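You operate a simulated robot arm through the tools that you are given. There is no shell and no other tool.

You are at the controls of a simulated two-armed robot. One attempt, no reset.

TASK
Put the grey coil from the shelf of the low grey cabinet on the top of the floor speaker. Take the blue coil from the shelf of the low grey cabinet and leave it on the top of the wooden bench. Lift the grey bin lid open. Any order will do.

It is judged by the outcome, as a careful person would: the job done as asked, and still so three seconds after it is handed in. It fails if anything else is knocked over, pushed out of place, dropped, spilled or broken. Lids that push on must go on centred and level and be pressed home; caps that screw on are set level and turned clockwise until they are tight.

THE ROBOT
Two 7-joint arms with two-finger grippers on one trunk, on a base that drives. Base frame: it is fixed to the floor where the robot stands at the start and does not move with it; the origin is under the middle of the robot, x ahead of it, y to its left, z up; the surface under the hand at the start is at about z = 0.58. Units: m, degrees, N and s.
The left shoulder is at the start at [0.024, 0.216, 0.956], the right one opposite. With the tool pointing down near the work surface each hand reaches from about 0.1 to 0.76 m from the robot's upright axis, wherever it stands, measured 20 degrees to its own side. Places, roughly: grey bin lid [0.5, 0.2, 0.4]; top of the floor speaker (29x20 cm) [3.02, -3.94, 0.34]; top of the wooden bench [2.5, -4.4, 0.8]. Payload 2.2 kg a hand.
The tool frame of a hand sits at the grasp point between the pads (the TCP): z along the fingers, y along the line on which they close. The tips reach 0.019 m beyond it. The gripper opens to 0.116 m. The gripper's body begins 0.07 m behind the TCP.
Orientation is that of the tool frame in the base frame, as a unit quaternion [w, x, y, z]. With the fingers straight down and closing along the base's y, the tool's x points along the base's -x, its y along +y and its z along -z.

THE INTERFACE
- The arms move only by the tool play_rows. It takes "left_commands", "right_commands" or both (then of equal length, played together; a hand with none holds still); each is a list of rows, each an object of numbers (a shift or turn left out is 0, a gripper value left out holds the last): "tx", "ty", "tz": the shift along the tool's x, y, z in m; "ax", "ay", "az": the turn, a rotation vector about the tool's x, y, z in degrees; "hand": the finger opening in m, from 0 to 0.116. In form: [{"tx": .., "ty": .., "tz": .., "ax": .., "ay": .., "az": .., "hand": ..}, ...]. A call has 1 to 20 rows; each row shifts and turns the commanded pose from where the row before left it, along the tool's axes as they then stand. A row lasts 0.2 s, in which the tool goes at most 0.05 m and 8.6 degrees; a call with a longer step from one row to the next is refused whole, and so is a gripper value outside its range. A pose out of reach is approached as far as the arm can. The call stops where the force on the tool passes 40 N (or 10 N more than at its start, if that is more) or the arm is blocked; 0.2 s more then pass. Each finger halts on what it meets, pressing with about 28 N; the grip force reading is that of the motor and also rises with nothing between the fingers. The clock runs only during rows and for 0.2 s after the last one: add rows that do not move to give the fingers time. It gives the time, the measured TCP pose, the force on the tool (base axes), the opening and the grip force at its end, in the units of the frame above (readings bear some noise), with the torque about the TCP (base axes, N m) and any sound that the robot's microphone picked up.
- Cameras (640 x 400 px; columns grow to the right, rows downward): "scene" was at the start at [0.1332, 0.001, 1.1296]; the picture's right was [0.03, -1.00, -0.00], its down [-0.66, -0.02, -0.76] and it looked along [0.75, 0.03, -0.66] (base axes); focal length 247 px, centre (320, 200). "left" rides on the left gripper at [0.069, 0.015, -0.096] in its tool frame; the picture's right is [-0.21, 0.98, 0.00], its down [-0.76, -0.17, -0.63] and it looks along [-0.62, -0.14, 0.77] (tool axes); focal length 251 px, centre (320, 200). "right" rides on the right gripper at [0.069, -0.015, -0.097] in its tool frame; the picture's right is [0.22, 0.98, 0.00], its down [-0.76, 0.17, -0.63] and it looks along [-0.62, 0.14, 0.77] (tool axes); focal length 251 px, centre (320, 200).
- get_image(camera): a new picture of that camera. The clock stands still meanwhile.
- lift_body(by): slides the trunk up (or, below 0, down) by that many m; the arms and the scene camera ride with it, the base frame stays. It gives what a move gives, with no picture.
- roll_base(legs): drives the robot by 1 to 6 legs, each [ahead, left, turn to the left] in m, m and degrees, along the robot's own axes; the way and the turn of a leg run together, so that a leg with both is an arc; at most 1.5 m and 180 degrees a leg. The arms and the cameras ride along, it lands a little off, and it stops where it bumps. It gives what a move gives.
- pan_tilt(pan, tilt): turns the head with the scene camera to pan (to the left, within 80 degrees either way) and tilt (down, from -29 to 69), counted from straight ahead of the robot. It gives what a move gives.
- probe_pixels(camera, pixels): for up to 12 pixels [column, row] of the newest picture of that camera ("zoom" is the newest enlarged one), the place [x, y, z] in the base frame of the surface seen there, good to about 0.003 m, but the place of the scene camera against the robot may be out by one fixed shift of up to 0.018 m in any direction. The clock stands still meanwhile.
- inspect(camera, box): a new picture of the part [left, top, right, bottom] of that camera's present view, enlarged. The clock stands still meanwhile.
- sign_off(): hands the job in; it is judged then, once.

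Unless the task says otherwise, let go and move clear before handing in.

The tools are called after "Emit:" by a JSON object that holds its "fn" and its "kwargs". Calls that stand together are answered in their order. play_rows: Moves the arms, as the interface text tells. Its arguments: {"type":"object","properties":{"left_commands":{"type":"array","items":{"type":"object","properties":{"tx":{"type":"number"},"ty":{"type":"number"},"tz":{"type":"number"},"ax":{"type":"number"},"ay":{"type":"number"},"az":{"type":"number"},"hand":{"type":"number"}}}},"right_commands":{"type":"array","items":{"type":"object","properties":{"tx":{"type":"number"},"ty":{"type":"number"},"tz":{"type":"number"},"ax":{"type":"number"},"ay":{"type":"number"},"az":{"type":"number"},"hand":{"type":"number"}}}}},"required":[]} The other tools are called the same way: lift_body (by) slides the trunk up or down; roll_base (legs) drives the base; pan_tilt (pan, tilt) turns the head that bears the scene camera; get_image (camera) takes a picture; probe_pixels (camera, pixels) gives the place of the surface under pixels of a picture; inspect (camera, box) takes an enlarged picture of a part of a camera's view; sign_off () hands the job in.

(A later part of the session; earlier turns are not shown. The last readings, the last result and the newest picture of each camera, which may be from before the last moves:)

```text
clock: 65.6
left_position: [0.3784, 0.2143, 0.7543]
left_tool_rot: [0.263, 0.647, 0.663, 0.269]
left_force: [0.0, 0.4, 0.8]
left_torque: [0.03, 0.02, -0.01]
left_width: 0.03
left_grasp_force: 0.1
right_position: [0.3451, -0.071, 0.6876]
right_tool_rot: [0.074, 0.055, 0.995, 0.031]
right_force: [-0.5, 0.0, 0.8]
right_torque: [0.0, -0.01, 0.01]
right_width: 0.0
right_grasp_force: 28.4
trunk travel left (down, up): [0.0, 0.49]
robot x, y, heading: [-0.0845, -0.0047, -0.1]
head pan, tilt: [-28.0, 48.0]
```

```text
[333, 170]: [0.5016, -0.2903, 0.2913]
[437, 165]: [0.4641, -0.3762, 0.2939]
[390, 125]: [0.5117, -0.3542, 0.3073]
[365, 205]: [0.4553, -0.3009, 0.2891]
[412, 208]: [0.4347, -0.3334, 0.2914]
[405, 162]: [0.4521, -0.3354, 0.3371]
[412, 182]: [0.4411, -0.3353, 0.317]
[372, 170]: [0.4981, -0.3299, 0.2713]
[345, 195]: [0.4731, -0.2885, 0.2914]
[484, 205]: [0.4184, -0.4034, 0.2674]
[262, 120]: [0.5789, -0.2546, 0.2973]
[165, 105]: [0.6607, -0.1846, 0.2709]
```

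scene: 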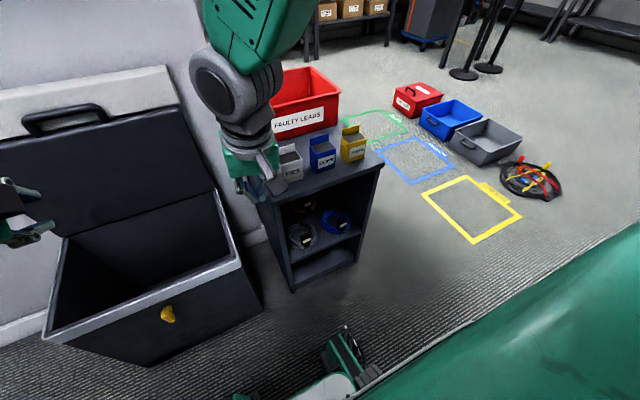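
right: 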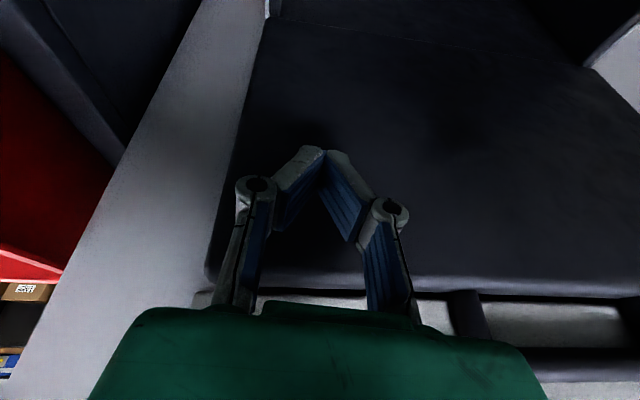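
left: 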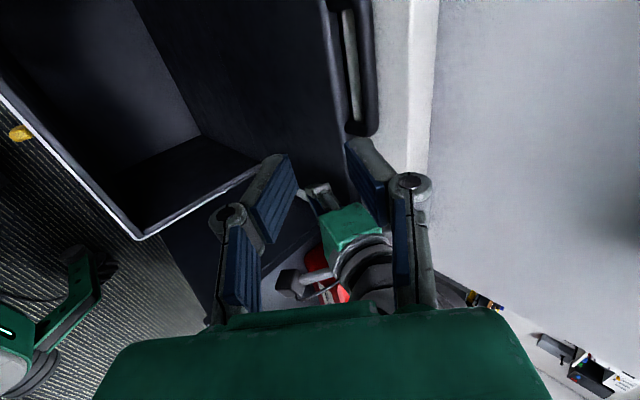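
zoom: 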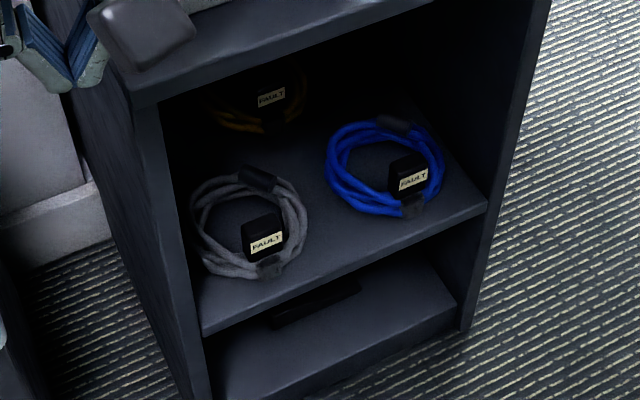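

Both plugs stand upright at (≈0.447, −0.196) and (≈0.446, −0.335), top z≈0.325, and make good grips. I'll raise the trunk, and take the right hand down in front of the blue coil.

Emit:
{"fn": "lift_body", "kwargs": {"by": 0.15}}

Emit:
{"fn": "play_rows", "kwargs": {"right_commands": [{"tx": -0.0018, "ty": -0.044, "tz": -0.0028, "hand": 0.07}, {"tx": -0.0018, "ty": -0.044, "tz": -0.0028}, {"tx": -0.0018, "ty": -0.044, "tz": -0.0028}, {"tx": -0.0018, "ty": -0.044, "tz": -0.0028}, {"tx": -0.0018, "ty": -0.044, "tz": -0.0028}, {"tx": -0.0018, "ty": -0.044, "tz": -0.0028}, {"tx": 0.0068, "ty": -0.0033, "tz": 0.0464}, {"tx": 0.0068, "ty": -0.0033, "tz": 0.0464}, {"tx": 0.0068, "ty": -0.0033, "tz": 0.0464}, {"tx": 0.0068, "ty": -0.0033, "tz": 0.0464}, {"tx": 0.0068, "ty": -0.0033, "tz": 0.0464}, {"tx": 0.0068, "ty": -0.0033, "tz": 0.0464}, {"tx": 0.0068, "ty": -0.0033, "tz": 0.0464}, {}]}}

Emit:
{"fn": "play_rows", "kwargs": {"right_commands": [{"ax": 0.18, "ay": -7.28, "az": -1.46}, {"ax": 0.18, "ay": -7.28, "az": -1.46}, {"ax": 0.18, "ay": -7.28, "az": -1.46}, {"ax": 0.18, "ay": -7.28, "az": -1.46}, {"ax": 0.18, "ay": -7.28, "az": -1.46}, {}]}}

Emit:
{"fn": "get_image", "kwargs": {"camera": "right"}}

Emit:
{"fn": "get_image", "kwargs": {"camera": "scene"}}

```text
clock: 67.4
left_position: [0.378, 0.2149, 0.9036]
left_tool_rot: [0.263, 0.647, 0.664, 0.269]
left_force: [-0.5, 0.1, 0.7]
left_torque: [0.01, -0.01, 0.01]
left_width: 0.0302
left_grasp_force: 0.1
right_position: [0.3443, -0.0712, 0.8372]
right_tool_rot: [0.074, 0.055, 0.995, 0.03]
right_force: [-0.2, -0.4, -0.3]
right_torque: [0.0, -0.02, -0.01]
right_width: 0.0001
right_grasp_force: 28.1
trunk travel left (down, up): [-0.15, 0.34]
robot x, y, heading: [-0.0813, -0.0004, 0.1]
head pan, tilt: [-28.0, 48.0]
```

```text
clock: 70.4
left_position: [0.3786, 0.2129, 0.905]
left_tool_rot: [0.263, 0.647, 0.663, 0.27]
left_force: [-0.1, 0.5, 1.2]
left_torque: [0.02, -0.01, -0.01]
left_width: 0.0297
left_grasp_force: 0.0
right_position: [0.3225, -0.3357, 0.5105]
right_tool_rot: [0.075, 0.056, 0.995, 0.03]
right_force: [0.2, 0.4, 0.5]
right_torque: [0.02, -0.02, 0.01]
right_width: 0.0698
right_grasp_force: 0.1
trunk travel left (down, up): [-0.15, 0.34]
robot x, y, heading: [-0.083, -0.0009, -0.2]
head pan, tilt: [-28.0, 48.0]
```

```text
clock: 71.8
left_position: [0.3788, 0.2121, 0.905]
left_tool_rot: [0.262, 0.647, 0.663, 0.27]
left_force: [0.1, -0.6, -0.5]
left_torque: [0.01, 0.02, -0.02]
left_width: 0.0298
left_grasp_force: 0.1
right_position: [0.3256, -0.3356, 0.5086]
right_tool_rot: [0.383, 0.0, 0.924, -0.001]
right_force: [0.5, 0.2, -0.1]
right_torque: [0.03, -0.03, 0.0]
right_width: 0.07
right_grasp_force: 0.0
trunk travel left (down, up): [-0.15, 0.34]
robot x, y, heading: [-0.0819, -0.0025, 0.0]
head pan, tilt: [-28.0, 48.0]
```

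```text
taken
```

right: 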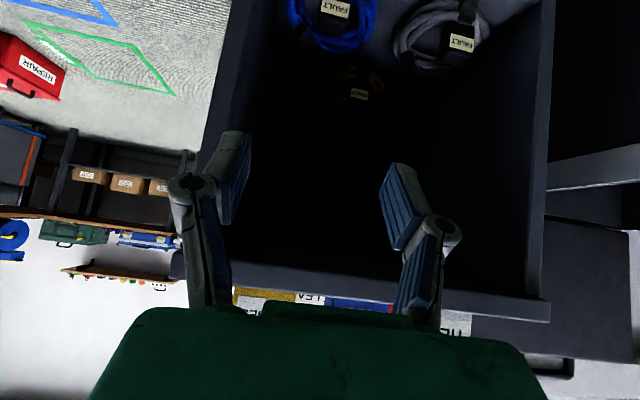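

```text
taken
```

scene: 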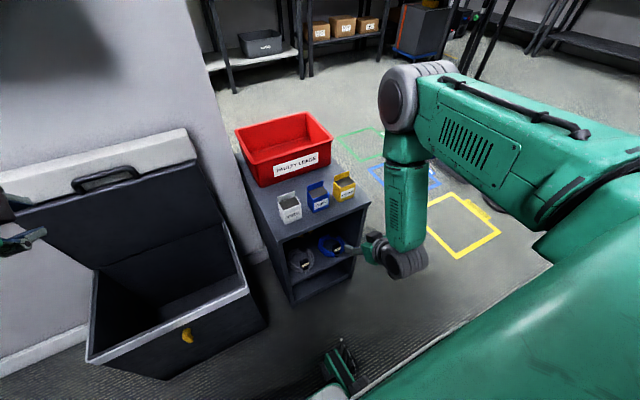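

The orientation is exactly 45°. The right picture (upside-down) shows the blue coil at (335,15) and grey at (445,40). I'll lower the hand 10 cm and probe the plug from there.

Emit:
{"fn": "play_rows", "kwargs": {"right_commands": [{"tx": 0.0354, "tz": 0.0354}, {"tx": 0.0354, "tz": 0.0354}, {}]}}

Emit:
{"fn": "get_image", "kwargs": {"camera": "right"}}

```text
clock: 72.6
left_position: [0.3792, 0.2138, 0.9048]
left_tool_rot: [0.261, 0.647, 0.663, 0.27]
left_force: [0.0, -0.5, 0.7]
left_torque: [-0.01, 0.01, -0.02]
left_width: 0.03
left_grasp_force: 0.1
right_position: [0.323, -0.3351, 0.4069]
right_tool_rot: [0.383, 0.0, 0.924, 0.0]
right_force: [0.3, 0.5, -0.1]
right_torque: [-0.04, 0.02, -0.03]
right_width: 0.0699
right_grasp_force: 0.2
trunk travel left (down, up): [-0.15, 0.34]
robot x, y, heading: [-0.0868, -0.0039, -0.1]
head pan, tilt: [-28.0, 48.0]
```

```text
taken
```

right: 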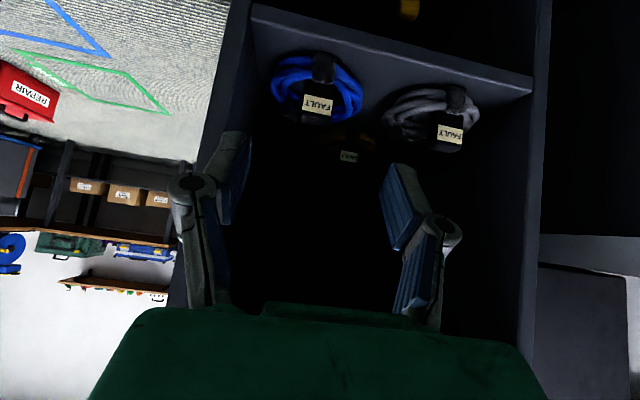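

Emit:
{"fn": "inspect", "kwargs": {"camera": "right", "box": [250, 30, 400, 140]}}

Emit:
{"fn": "probe_pixels", "kwargs": {"camera": "right", "pixels": [[303, 104], [332, 107], [318, 98], [318, 112], [323, 68], [276, 85], [358, 92], [295, 65], [450, 134], [438, 134], [463, 134], [457, 97]]}}

```text
3.64 times, centred on (325, 85) of right
```

zoom: 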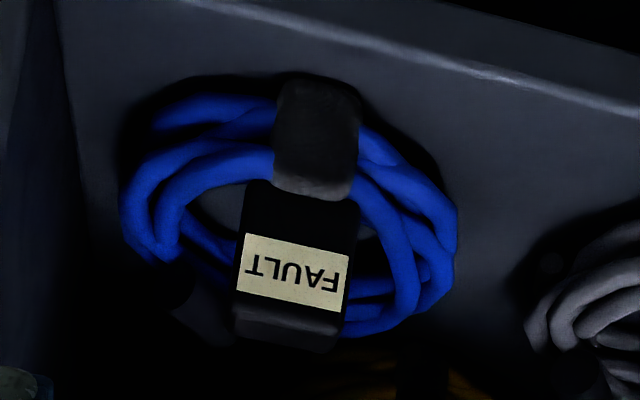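

```text
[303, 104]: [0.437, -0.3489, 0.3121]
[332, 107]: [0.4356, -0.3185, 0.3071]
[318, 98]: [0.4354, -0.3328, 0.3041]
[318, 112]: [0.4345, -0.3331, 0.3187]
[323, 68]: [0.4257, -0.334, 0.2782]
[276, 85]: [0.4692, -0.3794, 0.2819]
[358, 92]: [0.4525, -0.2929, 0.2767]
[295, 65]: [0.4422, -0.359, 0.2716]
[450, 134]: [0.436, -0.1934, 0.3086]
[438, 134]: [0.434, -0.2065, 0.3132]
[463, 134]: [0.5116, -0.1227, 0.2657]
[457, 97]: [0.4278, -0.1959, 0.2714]
```

The blue plug's front face is at x≈0.436, y −0.350…−0.317, z up to ≈0.325, well aligned with y. I'll advance so the pads straddle it, staying above the cable ring.

Emit:
{"fn": "play_rows", "kwargs": {"right_commands": [{"tx": -0.0226, "ty": 0.0015, "hand": 0.06}, {"tz": 0.035}, {"tz": 0.035}, {"tz": 0.035}, {"tz": 0.03}, {"tz": 0.022}, {}]}}

Emit:
{"fn": "get_image", "kwargs": {"camera": "right"}}

```text
clock: 74.2
left_position: [0.3787, 0.2129, 0.9051]
left_tool_rot: [0.262, 0.648, 0.663, 0.27]
left_force: [-0.7, 0.9, -0.3]
left_torque: [0.01, 0.0, -0.01]
left_width: 0.0301
left_grasp_force: 0.0
right_position: [0.4522, -0.335, 0.3131]
right_tool_rot: [0.383, 0.0, 0.924, -0.001]
right_force: [0.4, 0.4, 0.6]
right_torque: [-0.02, 0.04, 0.0]
right_width: 0.0599
right_grasp_force: 0.2
trunk travel left (down, up): [-0.15, 0.34]
robot x, y, heading: [-0.0803, 0.0007, -0.3]
head pan, tilt: [-28.0, 48.0]
```

```text
taken
```

right: 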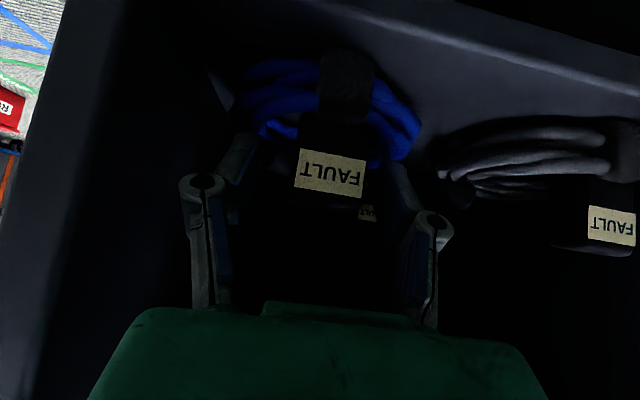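

The plug with its label (330,170) sits between the two fingers. Closing.

Emit:
{"fn": "play_rows", "kwargs": {"right_commands": [{"hand": 0.0}, {}, {}, {}]}}

Emit:
{"fn": "get_image", "kwargs": {"camera": "right"}}

```text
clock: 75.2
left_position: [0.3785, 0.2145, 0.9042]
left_tool_rot: [0.262, 0.647, 0.663, 0.27]
left_force: [-0.5, -0.5, 0.4]
left_torque: [-0.01, -0.02, 0.01]
left_width: 0.0298
left_grasp_force: 0.1
right_position: [0.4533, -0.3358, 0.3144]
right_tool_rot: [0.383, 0.0, 0.924, -0.001]
right_force: [1.0, -0.7, -0.7]
right_torque: [-0.01, -0.02, 0.04]
right_width: 0.0298
right_grasp_force: 28.2
trunk travel left (down, up): [-0.15, 0.34]
robot x, y, heading: [-0.0855, -0.0045, -0.0]
head pan, tilt: [-28.0, 48.0]
```

```text
taken
```

right: 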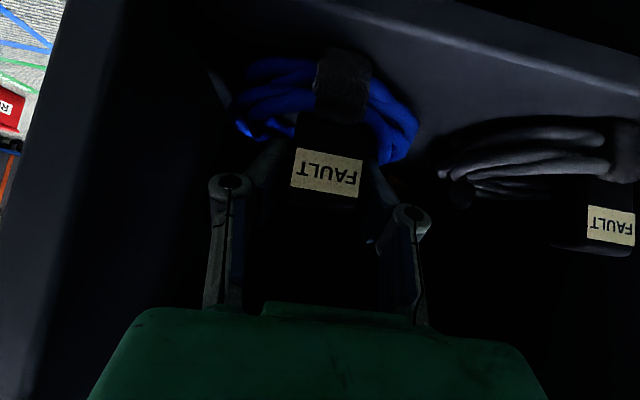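

Holding the plug at 29.8 mm. Lift 4 cm and check that the coil comes along.

Emit:
{"fn": "play_rows", "kwargs": {"right_commands": [{"tx": -0.0071, "tz": -0.0071}, {"tx": -0.0106, "tz": -0.0106}, {"tx": -0.0106, "tz": -0.0106}, {}]}}

Emit:
{"fn": "get_image", "kwargs": {"camera": "right"}}

```text
clock: 76.2
left_position: [0.3783, 0.2132, 0.9043]
left_tool_rot: [0.262, 0.648, 0.663, 0.269]
left_force: [0.5, 0.6, -0.4]
left_torque: [0.01, 0.03, -0.01]
left_width: 0.0299
left_grasp_force: 0.0
right_position: [0.4521, -0.3338, 0.353]
right_tool_rot: [0.382, 0.001, 0.924, -0.001]
right_force: [0.2, 0.3, -0.7]
right_torque: [0.01, -0.02, -0.03]
right_width: 0.0
right_grasp_force: 28.0
trunk travel left (down, up): [-0.15, 0.34]
robot x, y, heading: [-0.0853, -0.0032, -0.2]
head pan, tilt: [-28.0, 48.0]
```

```text
taken
```

right: 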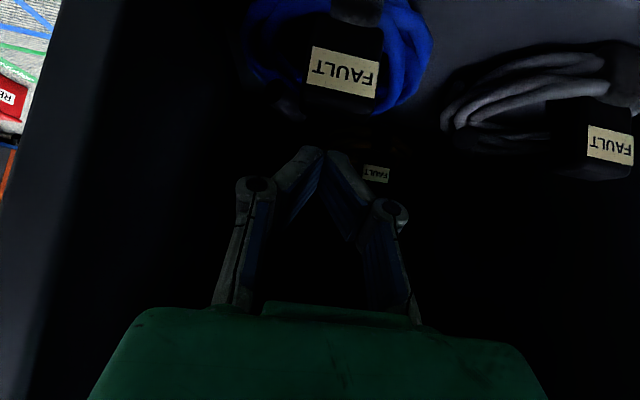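

The fingers slipped off the plug (width now 0) and the coil is back on the shelf; the closed picture shows that the fingers touch only at their tips, so I gripped too far past the plug. I'll probe the plug again.

Emit:
{"fn": "inspect", "kwargs": {"camera": "right", "box": [230, 0, 450, 130]}}

Emit:
{"fn": "probe_pixels", "kwargs": {"camera": "right", "pixels": [[318, 60], [372, 72], [344, 50], [344, 80], [340, 103], [310, 95], [368, 108], [300, 110], [345, 10], [255, 40], [420, 45], [385, 20]]}}

Emit:
{"fn": "inspect", "kwargs": {"camera": "scene", "box": [260, 210, 380, 300]}}

```text
2.91 times, centred on (340, 65) of right
```

zoom: 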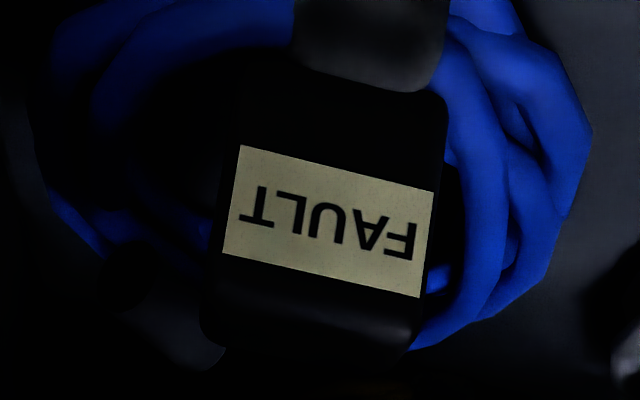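

```text
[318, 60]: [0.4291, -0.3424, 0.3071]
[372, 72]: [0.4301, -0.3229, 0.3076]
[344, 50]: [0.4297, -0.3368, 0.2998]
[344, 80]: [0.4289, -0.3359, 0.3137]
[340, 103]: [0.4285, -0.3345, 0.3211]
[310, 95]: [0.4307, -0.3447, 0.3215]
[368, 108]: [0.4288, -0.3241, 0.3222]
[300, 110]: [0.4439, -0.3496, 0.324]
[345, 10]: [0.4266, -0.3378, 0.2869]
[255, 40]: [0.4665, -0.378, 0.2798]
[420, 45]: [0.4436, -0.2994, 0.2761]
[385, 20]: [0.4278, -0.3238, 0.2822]
```

```text
4.44 times, centred on (320, 255) of scene
```

zoom: 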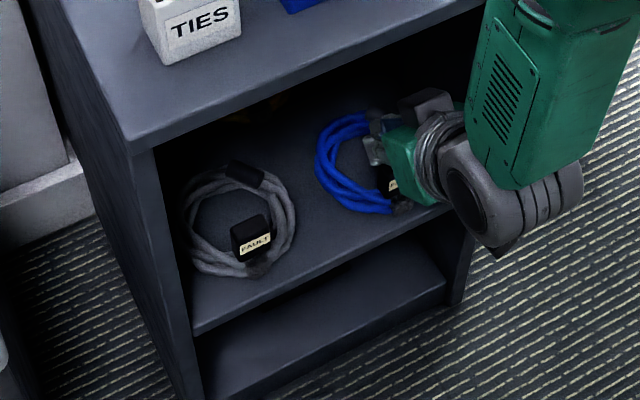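

The plug is about 30 mm wide, top z≈0.327, now with its front at x≈0.429; the tips were only on its rear edge. I'll regrasp with the fingertips centred on the plug (tip target x≈0.445, z≈0.307).

Emit:
{"fn": "play_rows", "kwargs": {"right_commands": [{"tz": -0.04}, {"tz": -0.01, "tx": 0.019, "hand": 0.055}, {"tx": 0.0185}, {}, {"tz": 0.03}, {"tz": 0.02}, {"tz": 0.012}, {}]}}

Emit:
{"fn": "get_image", "kwargs": {"camera": "right"}}

Emit:
{"fn": "inspect", "kwargs": {"camera": "scene", "box": [300, 210, 400, 280]}}

```text
clock: 78.0
left_position: [0.3791, 0.2142, 0.9047]
left_tool_rot: [0.263, 0.647, 0.664, 0.27]
left_force: [-0.7, 0.2, -0.2]
left_torque: [0.0, 0.0, -0.02]
left_width: 0.0301
left_grasp_force: 0.0
right_position: [0.4345, -0.3341, 0.3195]
right_tool_rot: [0.383, 0.0, 0.924, 0.0]
right_force: [-0.1, -0.5, -0.3]
right_torque: [0.04, -0.03, 0.01]
right_width: 0.055
right_grasp_force: 0.1
trunk travel left (down, up): [-0.15, 0.34]
robot x, y, heading: [-0.083, -0.0013, -0.1]
head pan, tilt: [-28.0, 48.0]
```

```text
taken
```

right: 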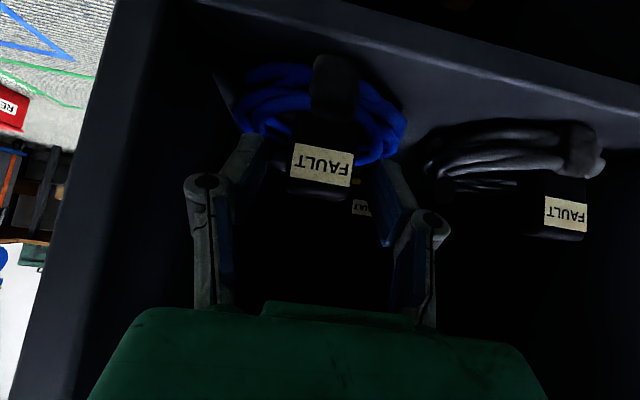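

```text
5.71 times, centred on (350, 245) of scene
```

zoom: 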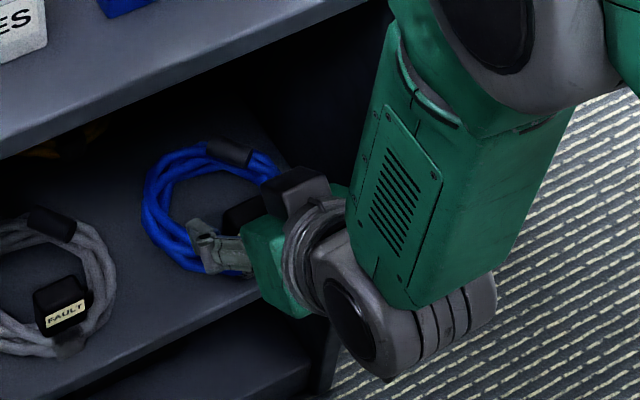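

The plug is centred between the fingers. Closing and lifting 1.5 cm as a test.

Emit:
{"fn": "play_rows", "kwargs": {"right_commands": [{"hand": 0.0}, {}, {}, {"tx": -0.0035, "tz": -0.0035}, {"tx": -0.0035, "tz": -0.0035}, {"tx": -0.0035, "tz": -0.0035}, {}]}}

Emit:
{"fn": "get_image", "kwargs": {"camera": "right"}}

```text
clock: 79.6
left_position: [0.379, 0.2139, 0.9038]
left_tool_rot: [0.262, 0.647, 0.663, 0.27]
left_force: [-0.2, 0.0, 0.2]
left_torque: [0.0, 0.02, 0.01]
left_width: 0.03
left_grasp_force: 0.1
right_position: [0.4343, -0.3346, 0.3332]
right_tool_rot: [0.382, 0.001, 0.924, -0.002]
right_force: [-0.2, 0.3, -1.7]
right_torque: [0.01, 0.08, 0.02]
right_width: 0.0327
right_grasp_force: 27.8
trunk travel left (down, up): [-0.15, 0.34]
robot x, y, heading: [-0.0815, -0.0027, -0.1]
head pan, tilt: [-28.0, 48.0]
```

```text
taken
```

right: 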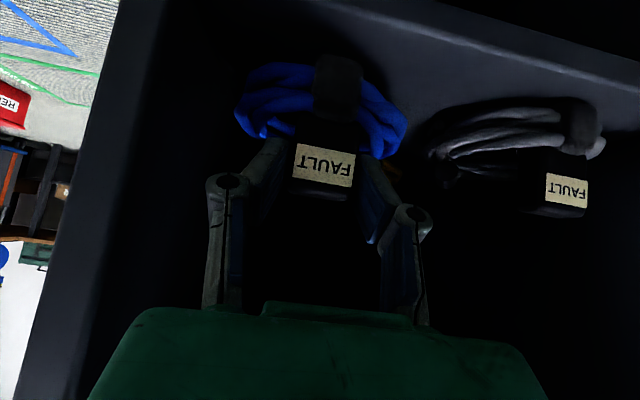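

The coil rises with the hand (label fixed in view, 1.7 N weight, 32.7 mm width). Lifting further and withdrawing from the cabinet.

Emit:
{"fn": "play_rows", "kwargs": {"right_commands": [{"tx": -0.0106, "tz": -0.0106}, {"tx": -0.0106, "tz": -0.0106}, {"tx": 0.015, "tz": -0.015}, {"tx": 0.015, "tz": -0.015}, {"tx": 0.015, "tz": -0.015}, {"tx": 0.015, "tz": -0.015}, {"tx": 0.015, "tz": -0.015}, {"tx": 0.015, "tz": -0.015}, {}]}}

Emit:
{"fn": "get_image", "kwargs": {"camera": "right"}}

Emit:
{"fn": "get_image", "kwargs": {"camera": "scene"}}

```text
clock: 81.6
left_position: [0.3795, 0.2128, 0.9037]
left_tool_rot: [0.262, 0.647, 0.663, 0.27]
left_force: [-0.4, 0.2, -0.3]
left_torque: [0.01, -0.01, 0.0]
left_width: 0.03
left_grasp_force: 0.0
right_position: [0.3097, -0.3362, 0.3627]
right_tool_rot: [0.382, 0.001, 0.924, -0.001]
right_force: [0.2, 0.2, -0.9]
right_torque: [-0.02, 0.03, 0.03]
right_width: 0.0325
right_grasp_force: 28.6
trunk travel left (down, up): [-0.15, 0.34]
robot x, y, heading: [-0.0839, -0.0017, -0.2]
head pan, tilt: [-28.0, 48.0]
```

```text
taken
```

right: 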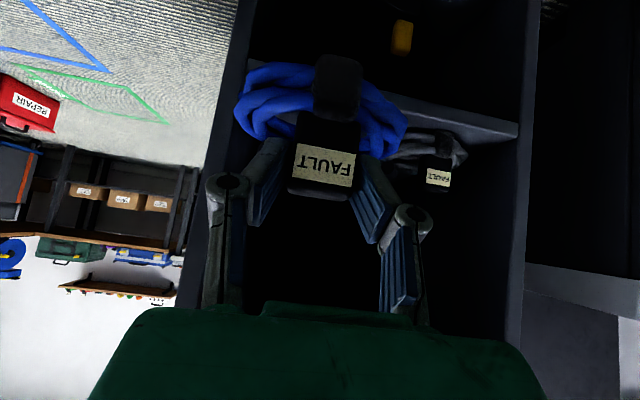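

```text
taken
```

scene: 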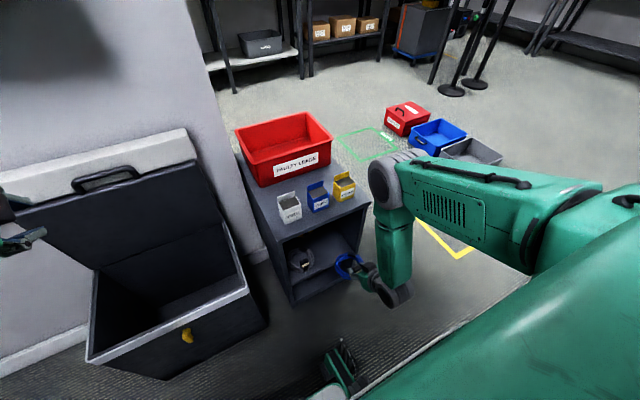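

The blue coil is out of the cabinet, held level. I'll draw it in 6 cm more, then strafe the base right 0.3 m (and 3 cm forward, away from whatever is behind) so the left arm faces the grey coil.

Emit:
{"fn": "play_rows", "kwargs": {"right_commands": [{"tx": 0.015, "tz": -0.015}, {"tx": 0.015, "tz": -0.015}, {"tx": 0.0125, "tz": -0.0125}, {"tx": -0.014, "tz": -0.014}, {}]}}

Emit:
{"fn": "roll_base", "kwargs": {"legs": [[0.03, -0.3, 0]]}}

Emit:
{"fn": "get_image", "kwargs": {"camera": "scene"}}

Emit:
{"fn": "get_image", "kwargs": {"camera": "right"}}

```text
clock: 82.8
left_position: [0.3789, 0.2139, 0.9053]
left_tool_rot: [0.261, 0.648, 0.663, 0.269]
left_force: [0.8, -1.4, -0.3]
left_torque: [0.02, 0.0, 0.0]
left_width: 0.0301
left_grasp_force: 0.0
right_position: [0.2476, -0.3337, 0.3828]
right_tool_rot: [0.382, 0.0, 0.924, -0.001]
right_force: [0.3, -0.3, -1.7]
right_torque: [0.03, 0.06, -0.01]
right_width: 0.0325
right_grasp_force: 28.0
trunk travel left (down, up): [-0.15, 0.34]
robot x, y, heading: [-0.0824, -0.0025, -0.2]
head pan, tilt: [-28.0, 48.0]
```

```text
clock: 84.8
left_position: [0.4091, -0.0843, 0.9015]
left_tool_rot: [0.267, 0.651, 0.659, 0.266]
left_force: [0.4, 0.7, -0.9]
left_torque: [-0.07, -0.01, -0.04]
left_width: 0.0302
left_grasp_force: 0.2
right_position: [0.2715, -0.6339, 0.3844]
right_tool_rot: [0.382, 0.004, 0.924, -0.005]
right_force: [-0.7, 0.7, -1.5]
right_torque: [-0.02, 0.04, -0.01]
right_width: 0.0322
right_grasp_force: 28.0
trunk travel left (down, up): [-0.15, 0.34]
robot x, y, heading: [-0.0578, -0.2969, -0.7]
head pan, tilt: [-28.0, 48.0]
```

```text
taken
```

scene: 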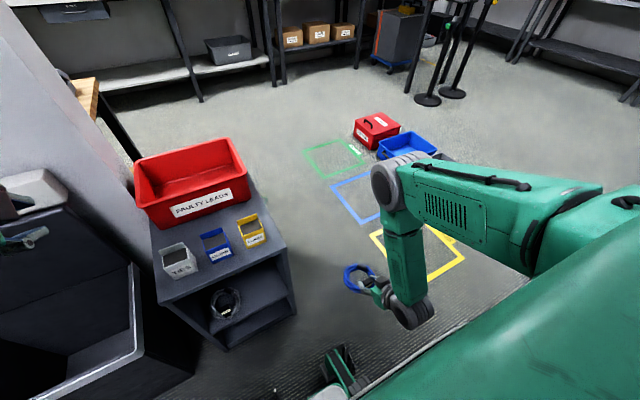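

```text
taken
```

right: 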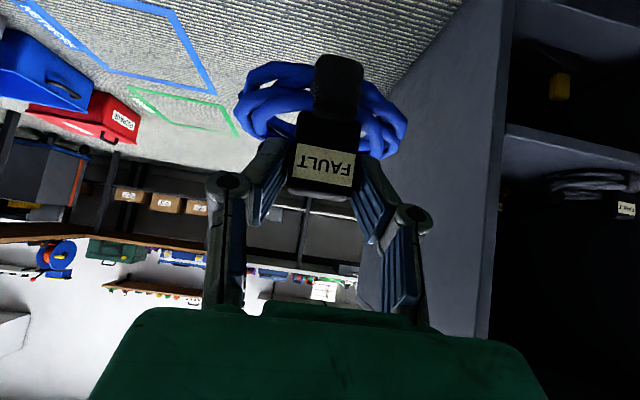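

Base moved well; the grey coil is at (225,303) in the scene. Next, turn the left hand straight down and roll it back so that it closes along y.

Emit:
{"fn": "play_rows", "kwargs": {"left_commands": [{"ax": 8.2}, {"ax": 8.2}, {"ax": 8.2}, {"ax": 8.2}, {"ax": 8.2}, {"az": -8.2}, {"az": -8.2}, {"az": -8.2}, {"az": -8.2}, {"az": -8.2}, {"az": -8.2}, {"az": -8.2}, {"az": -8.2}, {"az": -8.2}, {"az": -8.2}, {"az": -8.0}, {}]}}

```text
clock: 88.4
left_position: [0.4056, -0.0944, 0.9062]
left_tool_rot: [0.028, -0.007, 1.0, 0.002]
left_force: [1.1, -0.2, -0.1]
left_torque: [0.01, 0.01, -0.01]
left_width: 0.0302
left_grasp_force: 0.0
right_position: [0.2705, -0.6366, 0.3821]
right_tool_rot: [0.383, 0.007, 0.924, -0.001]
right_force: [0.0, -0.1, -1.3]
right_torque: [-0.02, 0.06, -0.03]
right_width: 0.0326
right_grasp_force: 27.6
trunk travel left (down, up): [-0.15, 0.34]
robot x, y, heading: [-0.0565, -0.2995, -0.7]
head pan, tilt: [-28.0, 48.0]
```

Hand is straight down. Moving it in front of the grey coil, down, and tilting to 45°.

Emit:
{"fn": "play_rows", "kwargs": {"left_commands": [{"tx": 0.032, "ty": -0.034, "hand": 0.055}, {"tx": 0.032, "ty": -0.034}, {"tx": 0.032, "ty": -0.034}, {"tz": 0.049}, {"tz": 0.049}, {"tz": 0.049}, {"tz": 0.049}, {"tz": 0.049}, {"tz": 0.049}, {"tz": 0.049}, {"tz": 0.049}, {}]}}

Emit:
{"fn": "play_rows", "kwargs": {"left_commands": [{"ay": -8.36}, {"ay": -8.36}, {"ay": -8.36}, {"ay": -8.36}, {"ay": -8.36}, {"tx": 0.0354, "tz": 0.0354}, {"tx": 0.0354, "tz": 0.0354}, {}]}}

Emit:
{"fn": "get_image", "kwargs": {"camera": "left"}}

Emit:
{"fn": "get_image", "kwargs": {"camera": "scene"}}

```text
clock: 91.0
left_position: [0.3362, -0.195, 0.5102]
left_tool_rot: [0.029, -0.005, 1.0, 0.003]
left_force: [-0.1, 0.1, -0.1]
left_torque: [0.03, 0.0, 0.01]
left_width: 0.0549
left_grasp_force: 0.1
right_position: [0.2702, -0.6386, 0.3818]
right_tool_rot: [0.384, 0.006, 0.923, 0.0]
right_force: [-0.2, 0.2, -0.8]
right_torque: [0.0, 0.03, 0.0]
right_width: 0.0326
right_grasp_force: 27.5
trunk travel left (down, up): [-0.15, 0.34]
robot x, y, heading: [-0.054, -0.2983, -0.8]
head pan, tilt: [-28.0, 48.0]
```

```text
clock: 92.8
left_position: [0.3359, -0.1984, 0.4097]
left_tool_rot: [0.384, -0.004, 0.923, 0.004]
left_force: [-0.5, 0.2, 0.2]
left_torque: [0.01, 0.0, 0.0]
left_width: 0.0549
left_grasp_force: 0.1
right_position: [0.2709, -0.6378, 0.3816]
right_tool_rot: [0.383, 0.007, 0.924, -0.002]
right_force: [-0.4, -0.3, -1.5]
right_torque: [-0.02, 0.03, 0.01]
right_width: 0.0326
right_grasp_force: 28.1
trunk travel left (down, up): [-0.15, 0.34]
robot x, y, heading: [-0.0551, -0.2969, -0.8]
head pan, tilt: [-28.0, 48.0]
```

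```text
taken
```

left: 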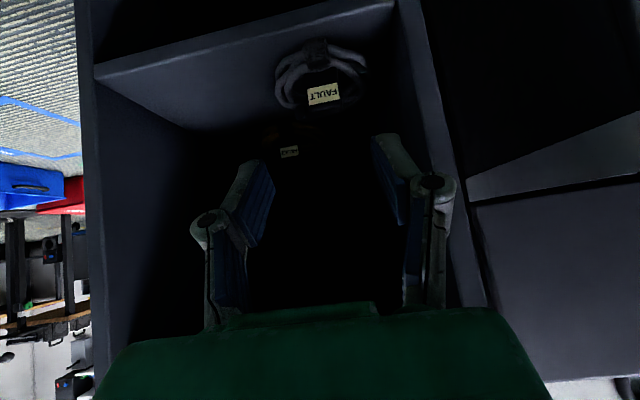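

```text
taken
```

scene: 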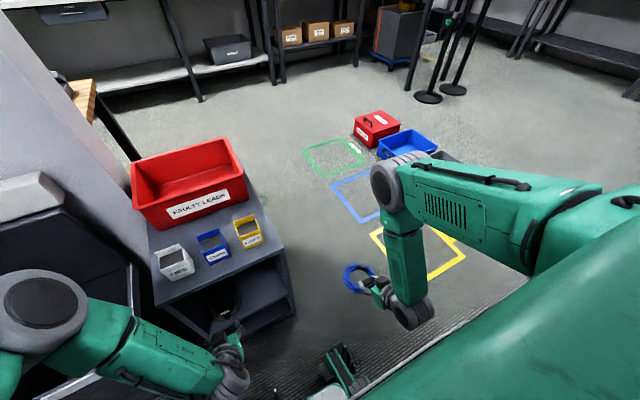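

The left camera shows the grey coil's label at (323,94). Probing it for the exact place.

Emit:
{"fn": "probe_pixels", "kwargs": {"camera": "left", "pixels": [[309, 97], [338, 91], [323, 90], [323, 100], [325, 107], [316, 55], [280, 80], [362, 75], [440, 150]]}}

Emit:
{"fn": "inspect", "kwargs": {"camera": "left", "box": [250, 20, 400, 120]}}

```text
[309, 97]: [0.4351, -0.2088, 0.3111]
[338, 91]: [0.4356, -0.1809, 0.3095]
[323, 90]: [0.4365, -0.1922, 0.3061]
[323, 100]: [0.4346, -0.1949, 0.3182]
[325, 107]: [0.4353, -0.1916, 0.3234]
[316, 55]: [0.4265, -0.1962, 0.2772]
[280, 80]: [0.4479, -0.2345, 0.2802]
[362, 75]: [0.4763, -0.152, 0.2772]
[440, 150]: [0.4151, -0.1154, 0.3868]
```

```text
4.00 times, centred on (325, 70) of left
```

zoom: 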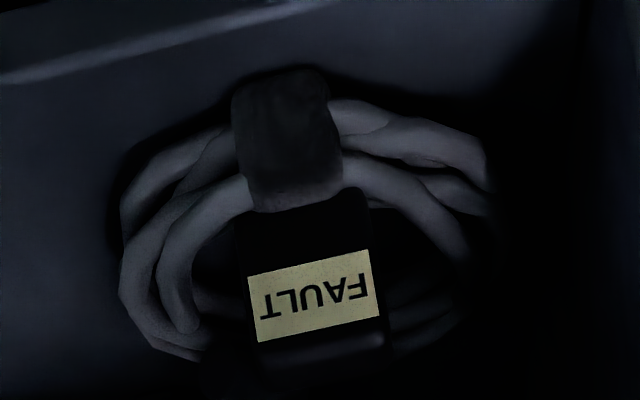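

Grey plug: front x≈0.4355, y centre ≈−0.1945, top z≈0.325. Approaching to the same relative spot that worked for blue.

Emit:
{"fn": "play_rows", "kwargs": {"left_commands": [{"tx": -0.0106, "ty": 0.004}, {"tz": 0.035}, {"tz": 0.035}, {"tz": 0.03}, {"tz": 0.022}, {"tz": 0.016}, {}]}}

Emit:
{"fn": "get_image", "kwargs": {"camera": "left"}}

```text
clock: 94.4
left_position: [0.4411, -0.1912, 0.3163]
left_tool_rot: [0.383, -0.006, 0.924, 0.005]
left_force: [-0.6, -0.2, -0.1]
left_torque: [0.03, -0.01, 0.0]
left_width: 0.0552
left_grasp_force: 0.2
right_position: [0.2708, -0.6385, 0.3816]
right_tool_rot: [0.384, 0.007, 0.923, -0.001]
right_force: [0.5, 1.0, -0.7]
right_torque: [0.0, 0.03, 0.0]
right_width: 0.0323
right_grasp_force: 28.4
trunk travel left (down, up): [-0.15, 0.34]
robot x, y, heading: [-0.0589, -0.2996, -0.8]
head pan, tilt: [-28.0, 48.0]
```

```text
taken
```

left: 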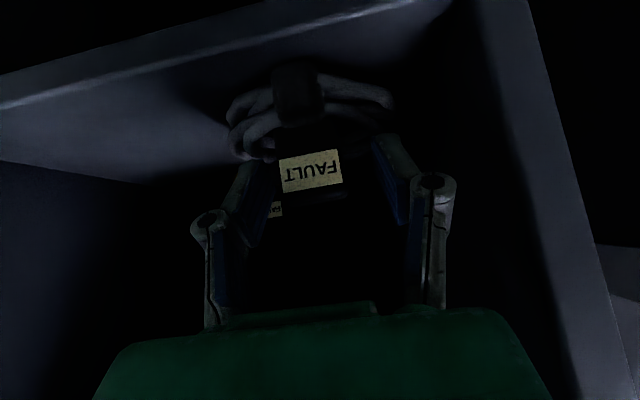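

The plug sits a few mm to one side; shifting 3 mm, then closing and a test lift of 1.5 cm.

Emit:
{"fn": "play_rows", "kwargs": {"left_commands": [{"ty": -0.003, "tx": -0.001, "tz": -0.001}, {"hand": 0.0}, {}, {}, {"tx": -0.0035, "tz": -0.0035}, {"tx": -0.0035, "tz": -0.0035}, {"tx": -0.0035, "tz": -0.0035}, {}]}}

Emit:
{"fn": "get_image", "kwargs": {"camera": "left"}}

```text
clock: 96.2
left_position: [0.4405, -0.1933, 0.3344]
left_tool_rot: [0.383, -0.005, 0.924, 0.005]
left_force: [-0.1, 0.2, -1.5]
left_torque: [-0.01, 0.04, 0.0]
left_width: 0.0324
left_grasp_force: 28.2
right_position: [0.2701, -0.6386, 0.3815]
right_tool_rot: [0.384, 0.007, 0.923, -0.001]
right_force: [0.2, -0.2, -1.9]
right_torque: [0.0, 0.04, -0.03]
right_width: 0.0325
right_grasp_force: 28.2
trunk travel left (down, up): [-0.15, 0.34]
robot x, y, heading: [-0.0545, -0.3025, -0.6]
head pan, tilt: [-28.0, 48.0]
```

```text
taken
```

left: 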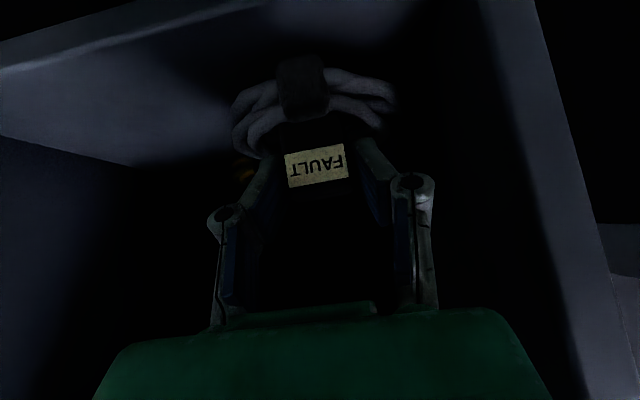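

Grey coil is held (32.4 mm, −1.5 N). Lifting and withdrawing it.

Emit:
{"fn": "play_rows", "kwargs": {"left_commands": [{"tx": -0.0106, "tz": -0.0106}, {"tx": -0.0106, "tz": -0.0106}, {"tx": 0.015, "tz": -0.015}, {"tx": 0.015, "tz": -0.015}, {"tx": 0.015, "tz": -0.015}, {"tx": 0.015, "tz": -0.015}, {"tx": 0.015, "tz": -0.015}, {"tx": 0.015, "tz": -0.015}, {"tx": 0.015, "tz": -0.015}, {"tx": 0.015, "tz": -0.015}, {}]}}

Emit:
{"fn": "get_image", "kwargs": {"camera": "left"}}

Emit:
{"fn": "pan_tilt", "kwargs": {"pan": 10, "tilt": 48}}

Emit:
{"fn": "get_image", "kwargs": {"camera": "scene"}}

```text
clock: 98.6
left_position: [0.2699, -0.1964, 0.3642]
left_tool_rot: [0.384, -0.005, 0.923, 0.005]
left_force: [0.3, 0.5, -1.4]
left_torque: [-0.01, 0.02, 0.01]
left_width: 0.0325
left_grasp_force: 28.3
right_position: [0.2704, -0.638, 0.3812]
right_tool_rot: [0.384, 0.007, 0.923, 0.0]
right_force: [0.3, 0.2, -0.5]
right_torque: [0.04, 0.07, -0.02]
right_width: 0.0325
right_grasp_force: 28.3
trunk travel left (down, up): [-0.15, 0.34]
robot x, y, heading: [-0.0524, -0.2978, -1.1]
head pan, tilt: [-28.0, 48.0]
```

```text
taken
```

left: 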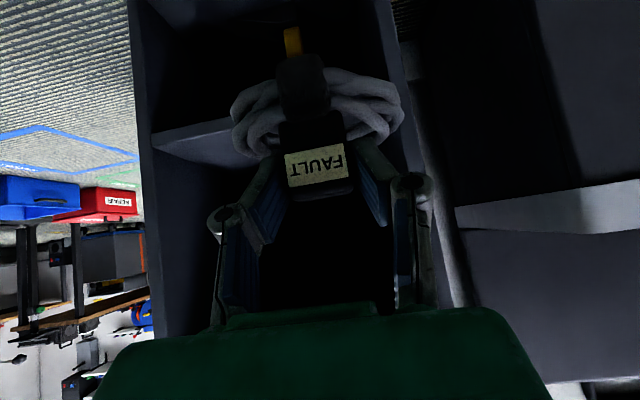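

```text
clock: 99.7
left_position: [0.2693, -0.1964, 0.3642]
left_tool_rot: [0.384, -0.005, 0.923, 0.005]
left_force: [-0.4, 0.1, -2.1]
left_torque: [0.0, -0.01, 0.0]
left_width: 0.0323
left_grasp_force: 28.8
right_position: [0.2697, -0.6378, 0.3811]
right_tool_rot: [0.384, 0.007, 0.923, -0.001]
right_force: [0.4, -0.7, -1.3]
right_torque: [0.03, 0.05, 0.03]
right_width: 0.0325
right_grasp_force: 28.0
trunk travel left (down, up): [-0.15, 0.34]
robot x, y, heading: [-0.0558, -0.2992, -0.9]
head pan, tilt: [10.0, 48.0]
```

```text
taken
```

scene: 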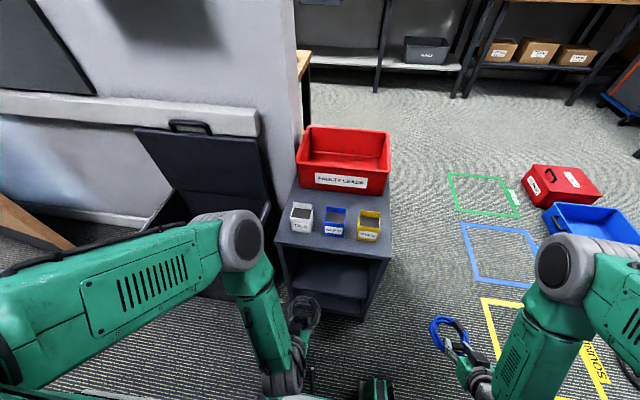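

Both coils are in hand and the lid is still open. I'll raise the trunk 0.3 m for carrying and survey the route to the speaker and bench.

Emit:
{"fn": "lift_body", "kwargs": {"by": 0.3}}

Emit:
{"fn": "pan_tilt", "kwargs": {"pan": -45, "tilt": 20}}

Emit:
{"fn": "get_image", "kwargs": {"camera": "scene"}}

Emit:
{"fn": "pan_tilt", "kwargs": {"pan": -80, "tilt": 25}}

Emit:
{"fn": "get_image", "kwargs": {"camera": "scene"}}

```text
clock: 102.7
left_position: [0.2697, -0.1964, 0.664]
left_tool_rot: [0.383, -0.005, 0.924, 0.005]
left_force: [-0.1, 0.2, -0.7]
left_torque: [0.01, 0.06, -0.01]
left_width: 0.0326
left_grasp_force: 27.5
right_position: [0.2709, -0.6382, 0.6816]
right_tool_rot: [0.383, 0.007, 0.924, 0.0]
right_force: [0.2, 0.6, -1.3]
right_torque: [0.01, 0.05, -0.03]
right_width: 0.0326
right_grasp_force: 27.7
trunk travel left (down, up): [-0.45, 0.04]
robot x, y, heading: [-0.0555, -0.299, -1.2]
head pan, tilt: [10.0, 48.0]
```

```text
clock: 103.9
left_position: [0.2703, -0.1967, 0.6646]
left_tool_rot: [0.383, -0.005, 0.924, 0.005]
left_force: [-1.0, -0.1, -1.0]
left_torque: [0.01, 0.02, -0.01]
left_width: 0.0324
left_grasp_force: 27.9
right_position: [0.2704, -0.6382, 0.6812]
right_tool_rot: [0.384, 0.007, 0.923, 0.0]
right_force: [0.0, -0.5, -1.5]
right_torque: [0.0, 0.05, -0.01]
right_width: 0.0326
right_grasp_force: 27.8
trunk travel left (down, up): [-0.45, 0.04]
robot x, y, heading: [-0.0571, -0.2999, -1.0]
head pan, tilt: [-45.0, 20.0]
```

```text
taken
```

scene: 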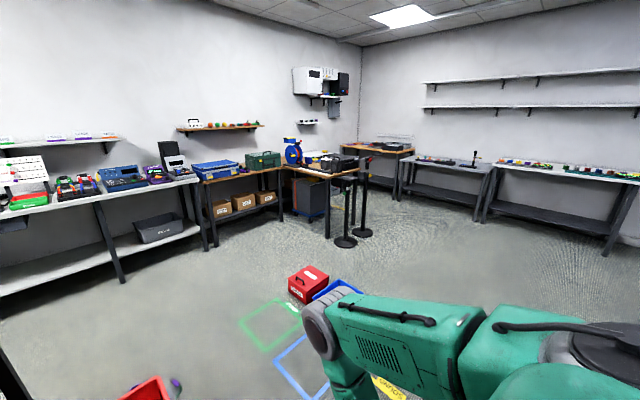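

```text
clock: 104.9
left_position: [0.2708, -0.1963, 0.665]
left_tool_rot: [0.383, -0.005, 0.924, 0.005]
left_force: [-0.8, 0.5, -1.0]
left_torque: [0.01, 0.05, -0.01]
left_width: 0.0325
left_grasp_force: 27.8
right_position: [0.271, -0.6385, 0.6811]
right_tool_rot: [0.383, 0.008, 0.924, -0.001]
right_force: [-0.1, 0.2, -1.3]
right_torque: [0.0, 0.06, 0.0]
right_width: 0.0326
right_grasp_force: 28.5
trunk travel left (down, up): [-0.45, 0.04]
robot x, y, heading: [-0.0556, -0.2986, -0.7]
head pan, tilt: [-80.0, 25.0]
```

```text
taken
```

scene: 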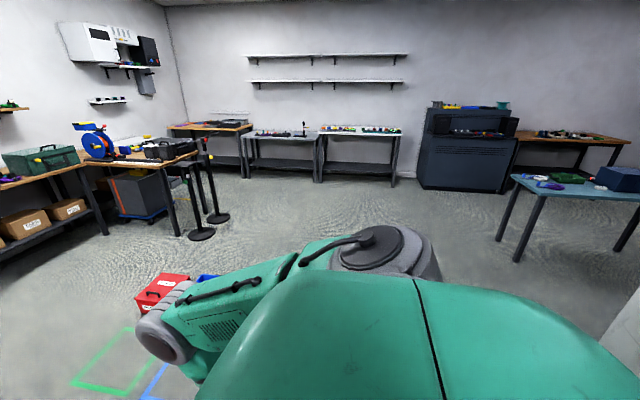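

The wooden bench looks to be the far corner table near (210,130). Zooming to find the speaker near (175–240, 120–200).

Emit:
{"fn": "inspect", "kwargs": {"camera": "scene", "box": [70, 90, 310, 250]}}

Emit:
{"fn": "probe_pixels", "kwargs": {"camera": "scene", "pixels": [[210, 126], [240, 127], [185, 127], [200, 234], [218, 217], [150, 150], [265, 135], [160, 290], [210, 275]]}}

```text
2.50 times, centred on (190, 170) of scene
```

zoom: 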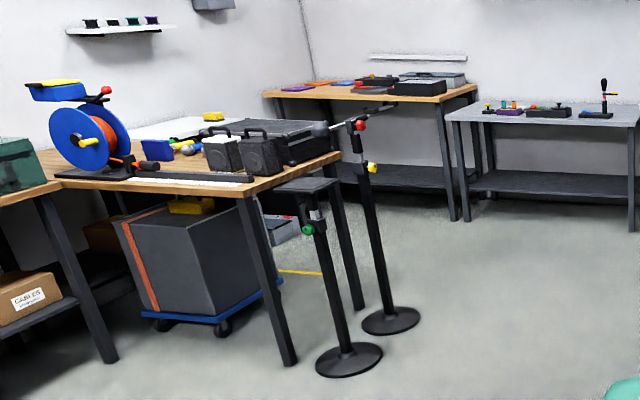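

```text
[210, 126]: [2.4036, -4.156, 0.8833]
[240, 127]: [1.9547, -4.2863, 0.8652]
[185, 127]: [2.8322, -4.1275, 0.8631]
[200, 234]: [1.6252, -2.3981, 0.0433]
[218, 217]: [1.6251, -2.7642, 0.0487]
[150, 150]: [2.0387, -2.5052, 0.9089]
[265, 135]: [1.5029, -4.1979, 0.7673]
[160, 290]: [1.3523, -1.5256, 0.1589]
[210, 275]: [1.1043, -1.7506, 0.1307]
```

The speaker is the grey box partly hidden beyond the reel table, in the corner near the wooden bench. I'll first strafe right 0.7 m to be clear of the cabinet and whatever is behind, then look.

Emit:
{"fn": "roll_base", "kwargs": {"legs": [[0, -0.7, 0]]}}

Emit:
{"fn": "pan_tilt", "kwargs": {"pan": -40, "tilt": 35}}

Emit:
{"fn": "get_image", "kwargs": {"camera": "scene"}}

Emit:
{"fn": "get_image", "kwargs": {"camera": "right"}}

```text
clock: 108.8
left_position: [0.2591, -0.8985, 0.6636]
left_tool_rot: [0.383, -0.003, 0.924, 0.0]
left_force: [-0.4, 0.5, -1.3]
left_torque: [0.01, 0.05, -0.02]
left_width: 0.0323
left_grasp_force: 28.0
right_position: [0.2572, -1.3407, 0.6826]
right_tool_rot: [0.383, 0.009, 0.924, -0.005]
right_force: [0.1, 0.2, -1.4]
right_torque: [-0.02, 0.0, -0.04]
right_width: 0.0322
right_grasp_force: 28.4
trunk travel left (down, up): [-0.45, 0.04]
robot x, y, heading: [-0.0722, -1.0019, -0.9]
head pan, tilt: [-80.0, 25.0]
```

```text
clock: 109.9
left_position: [0.2572, -0.903, 0.6646]
left_tool_rot: [0.385, -0.002, 0.923, 0.003]
left_force: [-0.8, 0.7, -2.4]
left_torque: [0.01, 0.05, -0.04]
left_width: 0.0325
left_grasp_force: 27.7
right_position: [0.255, -1.3446, 0.6821]
right_tool_rot: [0.385, 0.01, 0.923, -0.001]
right_force: [-0.1, 0.5, -1.2]
right_torque: [0.01, 0.06, 0.01]
right_width: 0.0325
right_grasp_force: 28.0
trunk travel left (down, up): [-0.45, 0.04]
robot x, y, heading: [-0.0674, -1.0051, -1.4]
head pan, tilt: [-40.0, 35.0]
```

```text
taken
```

scene: 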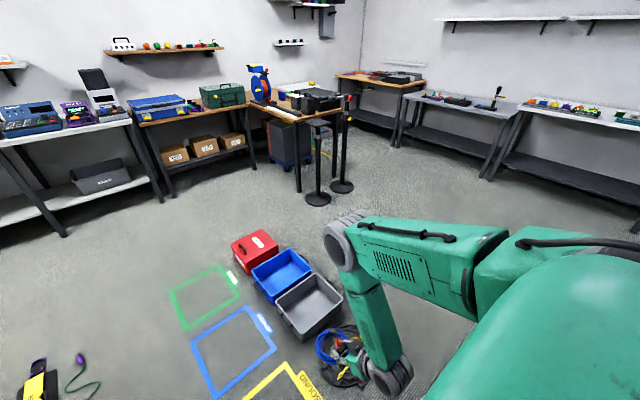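

```text
taken
```

right: 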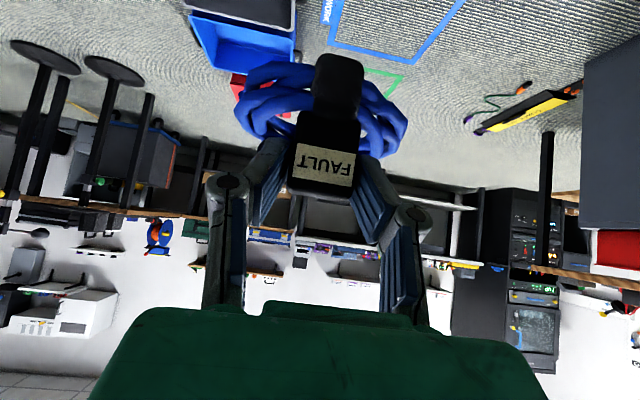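

Clear floor ahead; there's a cable coil near (335,350). I'll probe the obstacles and look to the right along the strafing path.

Emit:
{"fn": "probe_pixels", "kwargs": {"camera": "scene", "pixels": [[330, 380], [350, 330], [340, 310], [318, 198], [342, 186], [300, 190], [490, 178], [390, 145], [358, 75], [420, 80], [312, 300], [600, 205]]}}

Emit:
{"fn": "pan_tilt", "kwargs": {"pan": -80, "tilt": 30}}

Emit:
{"fn": "get_image", "kwargs": {"camera": "scene"}}

Emit:
{"fn": "probe_pixels", "kwargs": {"camera": "scene", "pixels": [[515, 230], [500, 200], [300, 195], [400, 160], [560, 210], [200, 190], [630, 300], [620, 220], [250, 130], [330, 130]]}}

```text
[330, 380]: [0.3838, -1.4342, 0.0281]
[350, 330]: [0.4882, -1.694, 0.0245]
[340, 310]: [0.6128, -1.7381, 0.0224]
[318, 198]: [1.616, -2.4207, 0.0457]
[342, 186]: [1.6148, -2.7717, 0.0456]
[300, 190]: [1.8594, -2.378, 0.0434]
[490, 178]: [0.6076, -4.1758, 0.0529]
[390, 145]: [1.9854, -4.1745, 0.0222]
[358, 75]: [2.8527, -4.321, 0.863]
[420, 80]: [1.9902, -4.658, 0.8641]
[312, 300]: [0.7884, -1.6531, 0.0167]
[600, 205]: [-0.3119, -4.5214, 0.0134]
```

```text
clock: 110.9
left_position: [0.2575, -0.9039, 0.6656]
left_tool_rot: [0.385, -0.001, 0.923, 0.003]
left_force: [-0.6, -0.5, -1.8]
left_torque: [0.03, 0.07, 0.02]
left_width: 0.0327
left_grasp_force: 27.8
right_position: [0.2536, -1.3463, 0.6809]
right_tool_rot: [0.384, 0.01, 0.923, 0.0]
right_force: [0.3, 0.2, -2.1]
right_torque: [0.01, 0.03, 0.03]
right_width: 0.0324
right_grasp_force: 28.4
trunk travel left (down, up): [-0.45, 0.04]
robot x, y, heading: [-0.0647, -1.005, -1.1]
head pan, tilt: [-80.0, 30.0]
```

```text
taken
```

scene: 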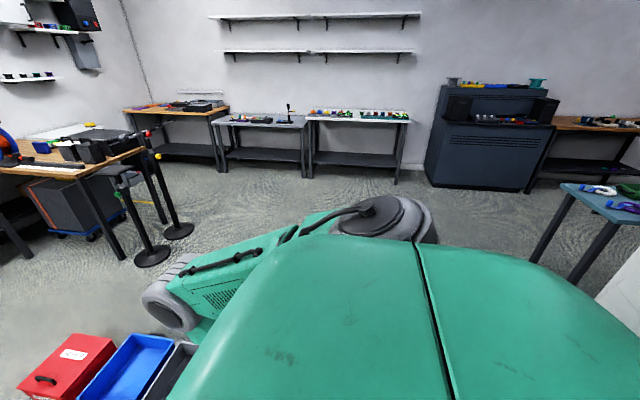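

```text
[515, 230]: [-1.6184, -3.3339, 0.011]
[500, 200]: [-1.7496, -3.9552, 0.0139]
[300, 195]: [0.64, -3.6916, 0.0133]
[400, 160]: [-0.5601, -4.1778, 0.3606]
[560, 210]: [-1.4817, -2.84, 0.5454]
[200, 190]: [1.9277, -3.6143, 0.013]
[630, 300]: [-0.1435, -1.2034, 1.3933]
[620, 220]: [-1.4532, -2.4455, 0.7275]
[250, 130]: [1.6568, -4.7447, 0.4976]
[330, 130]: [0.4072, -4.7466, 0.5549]
```

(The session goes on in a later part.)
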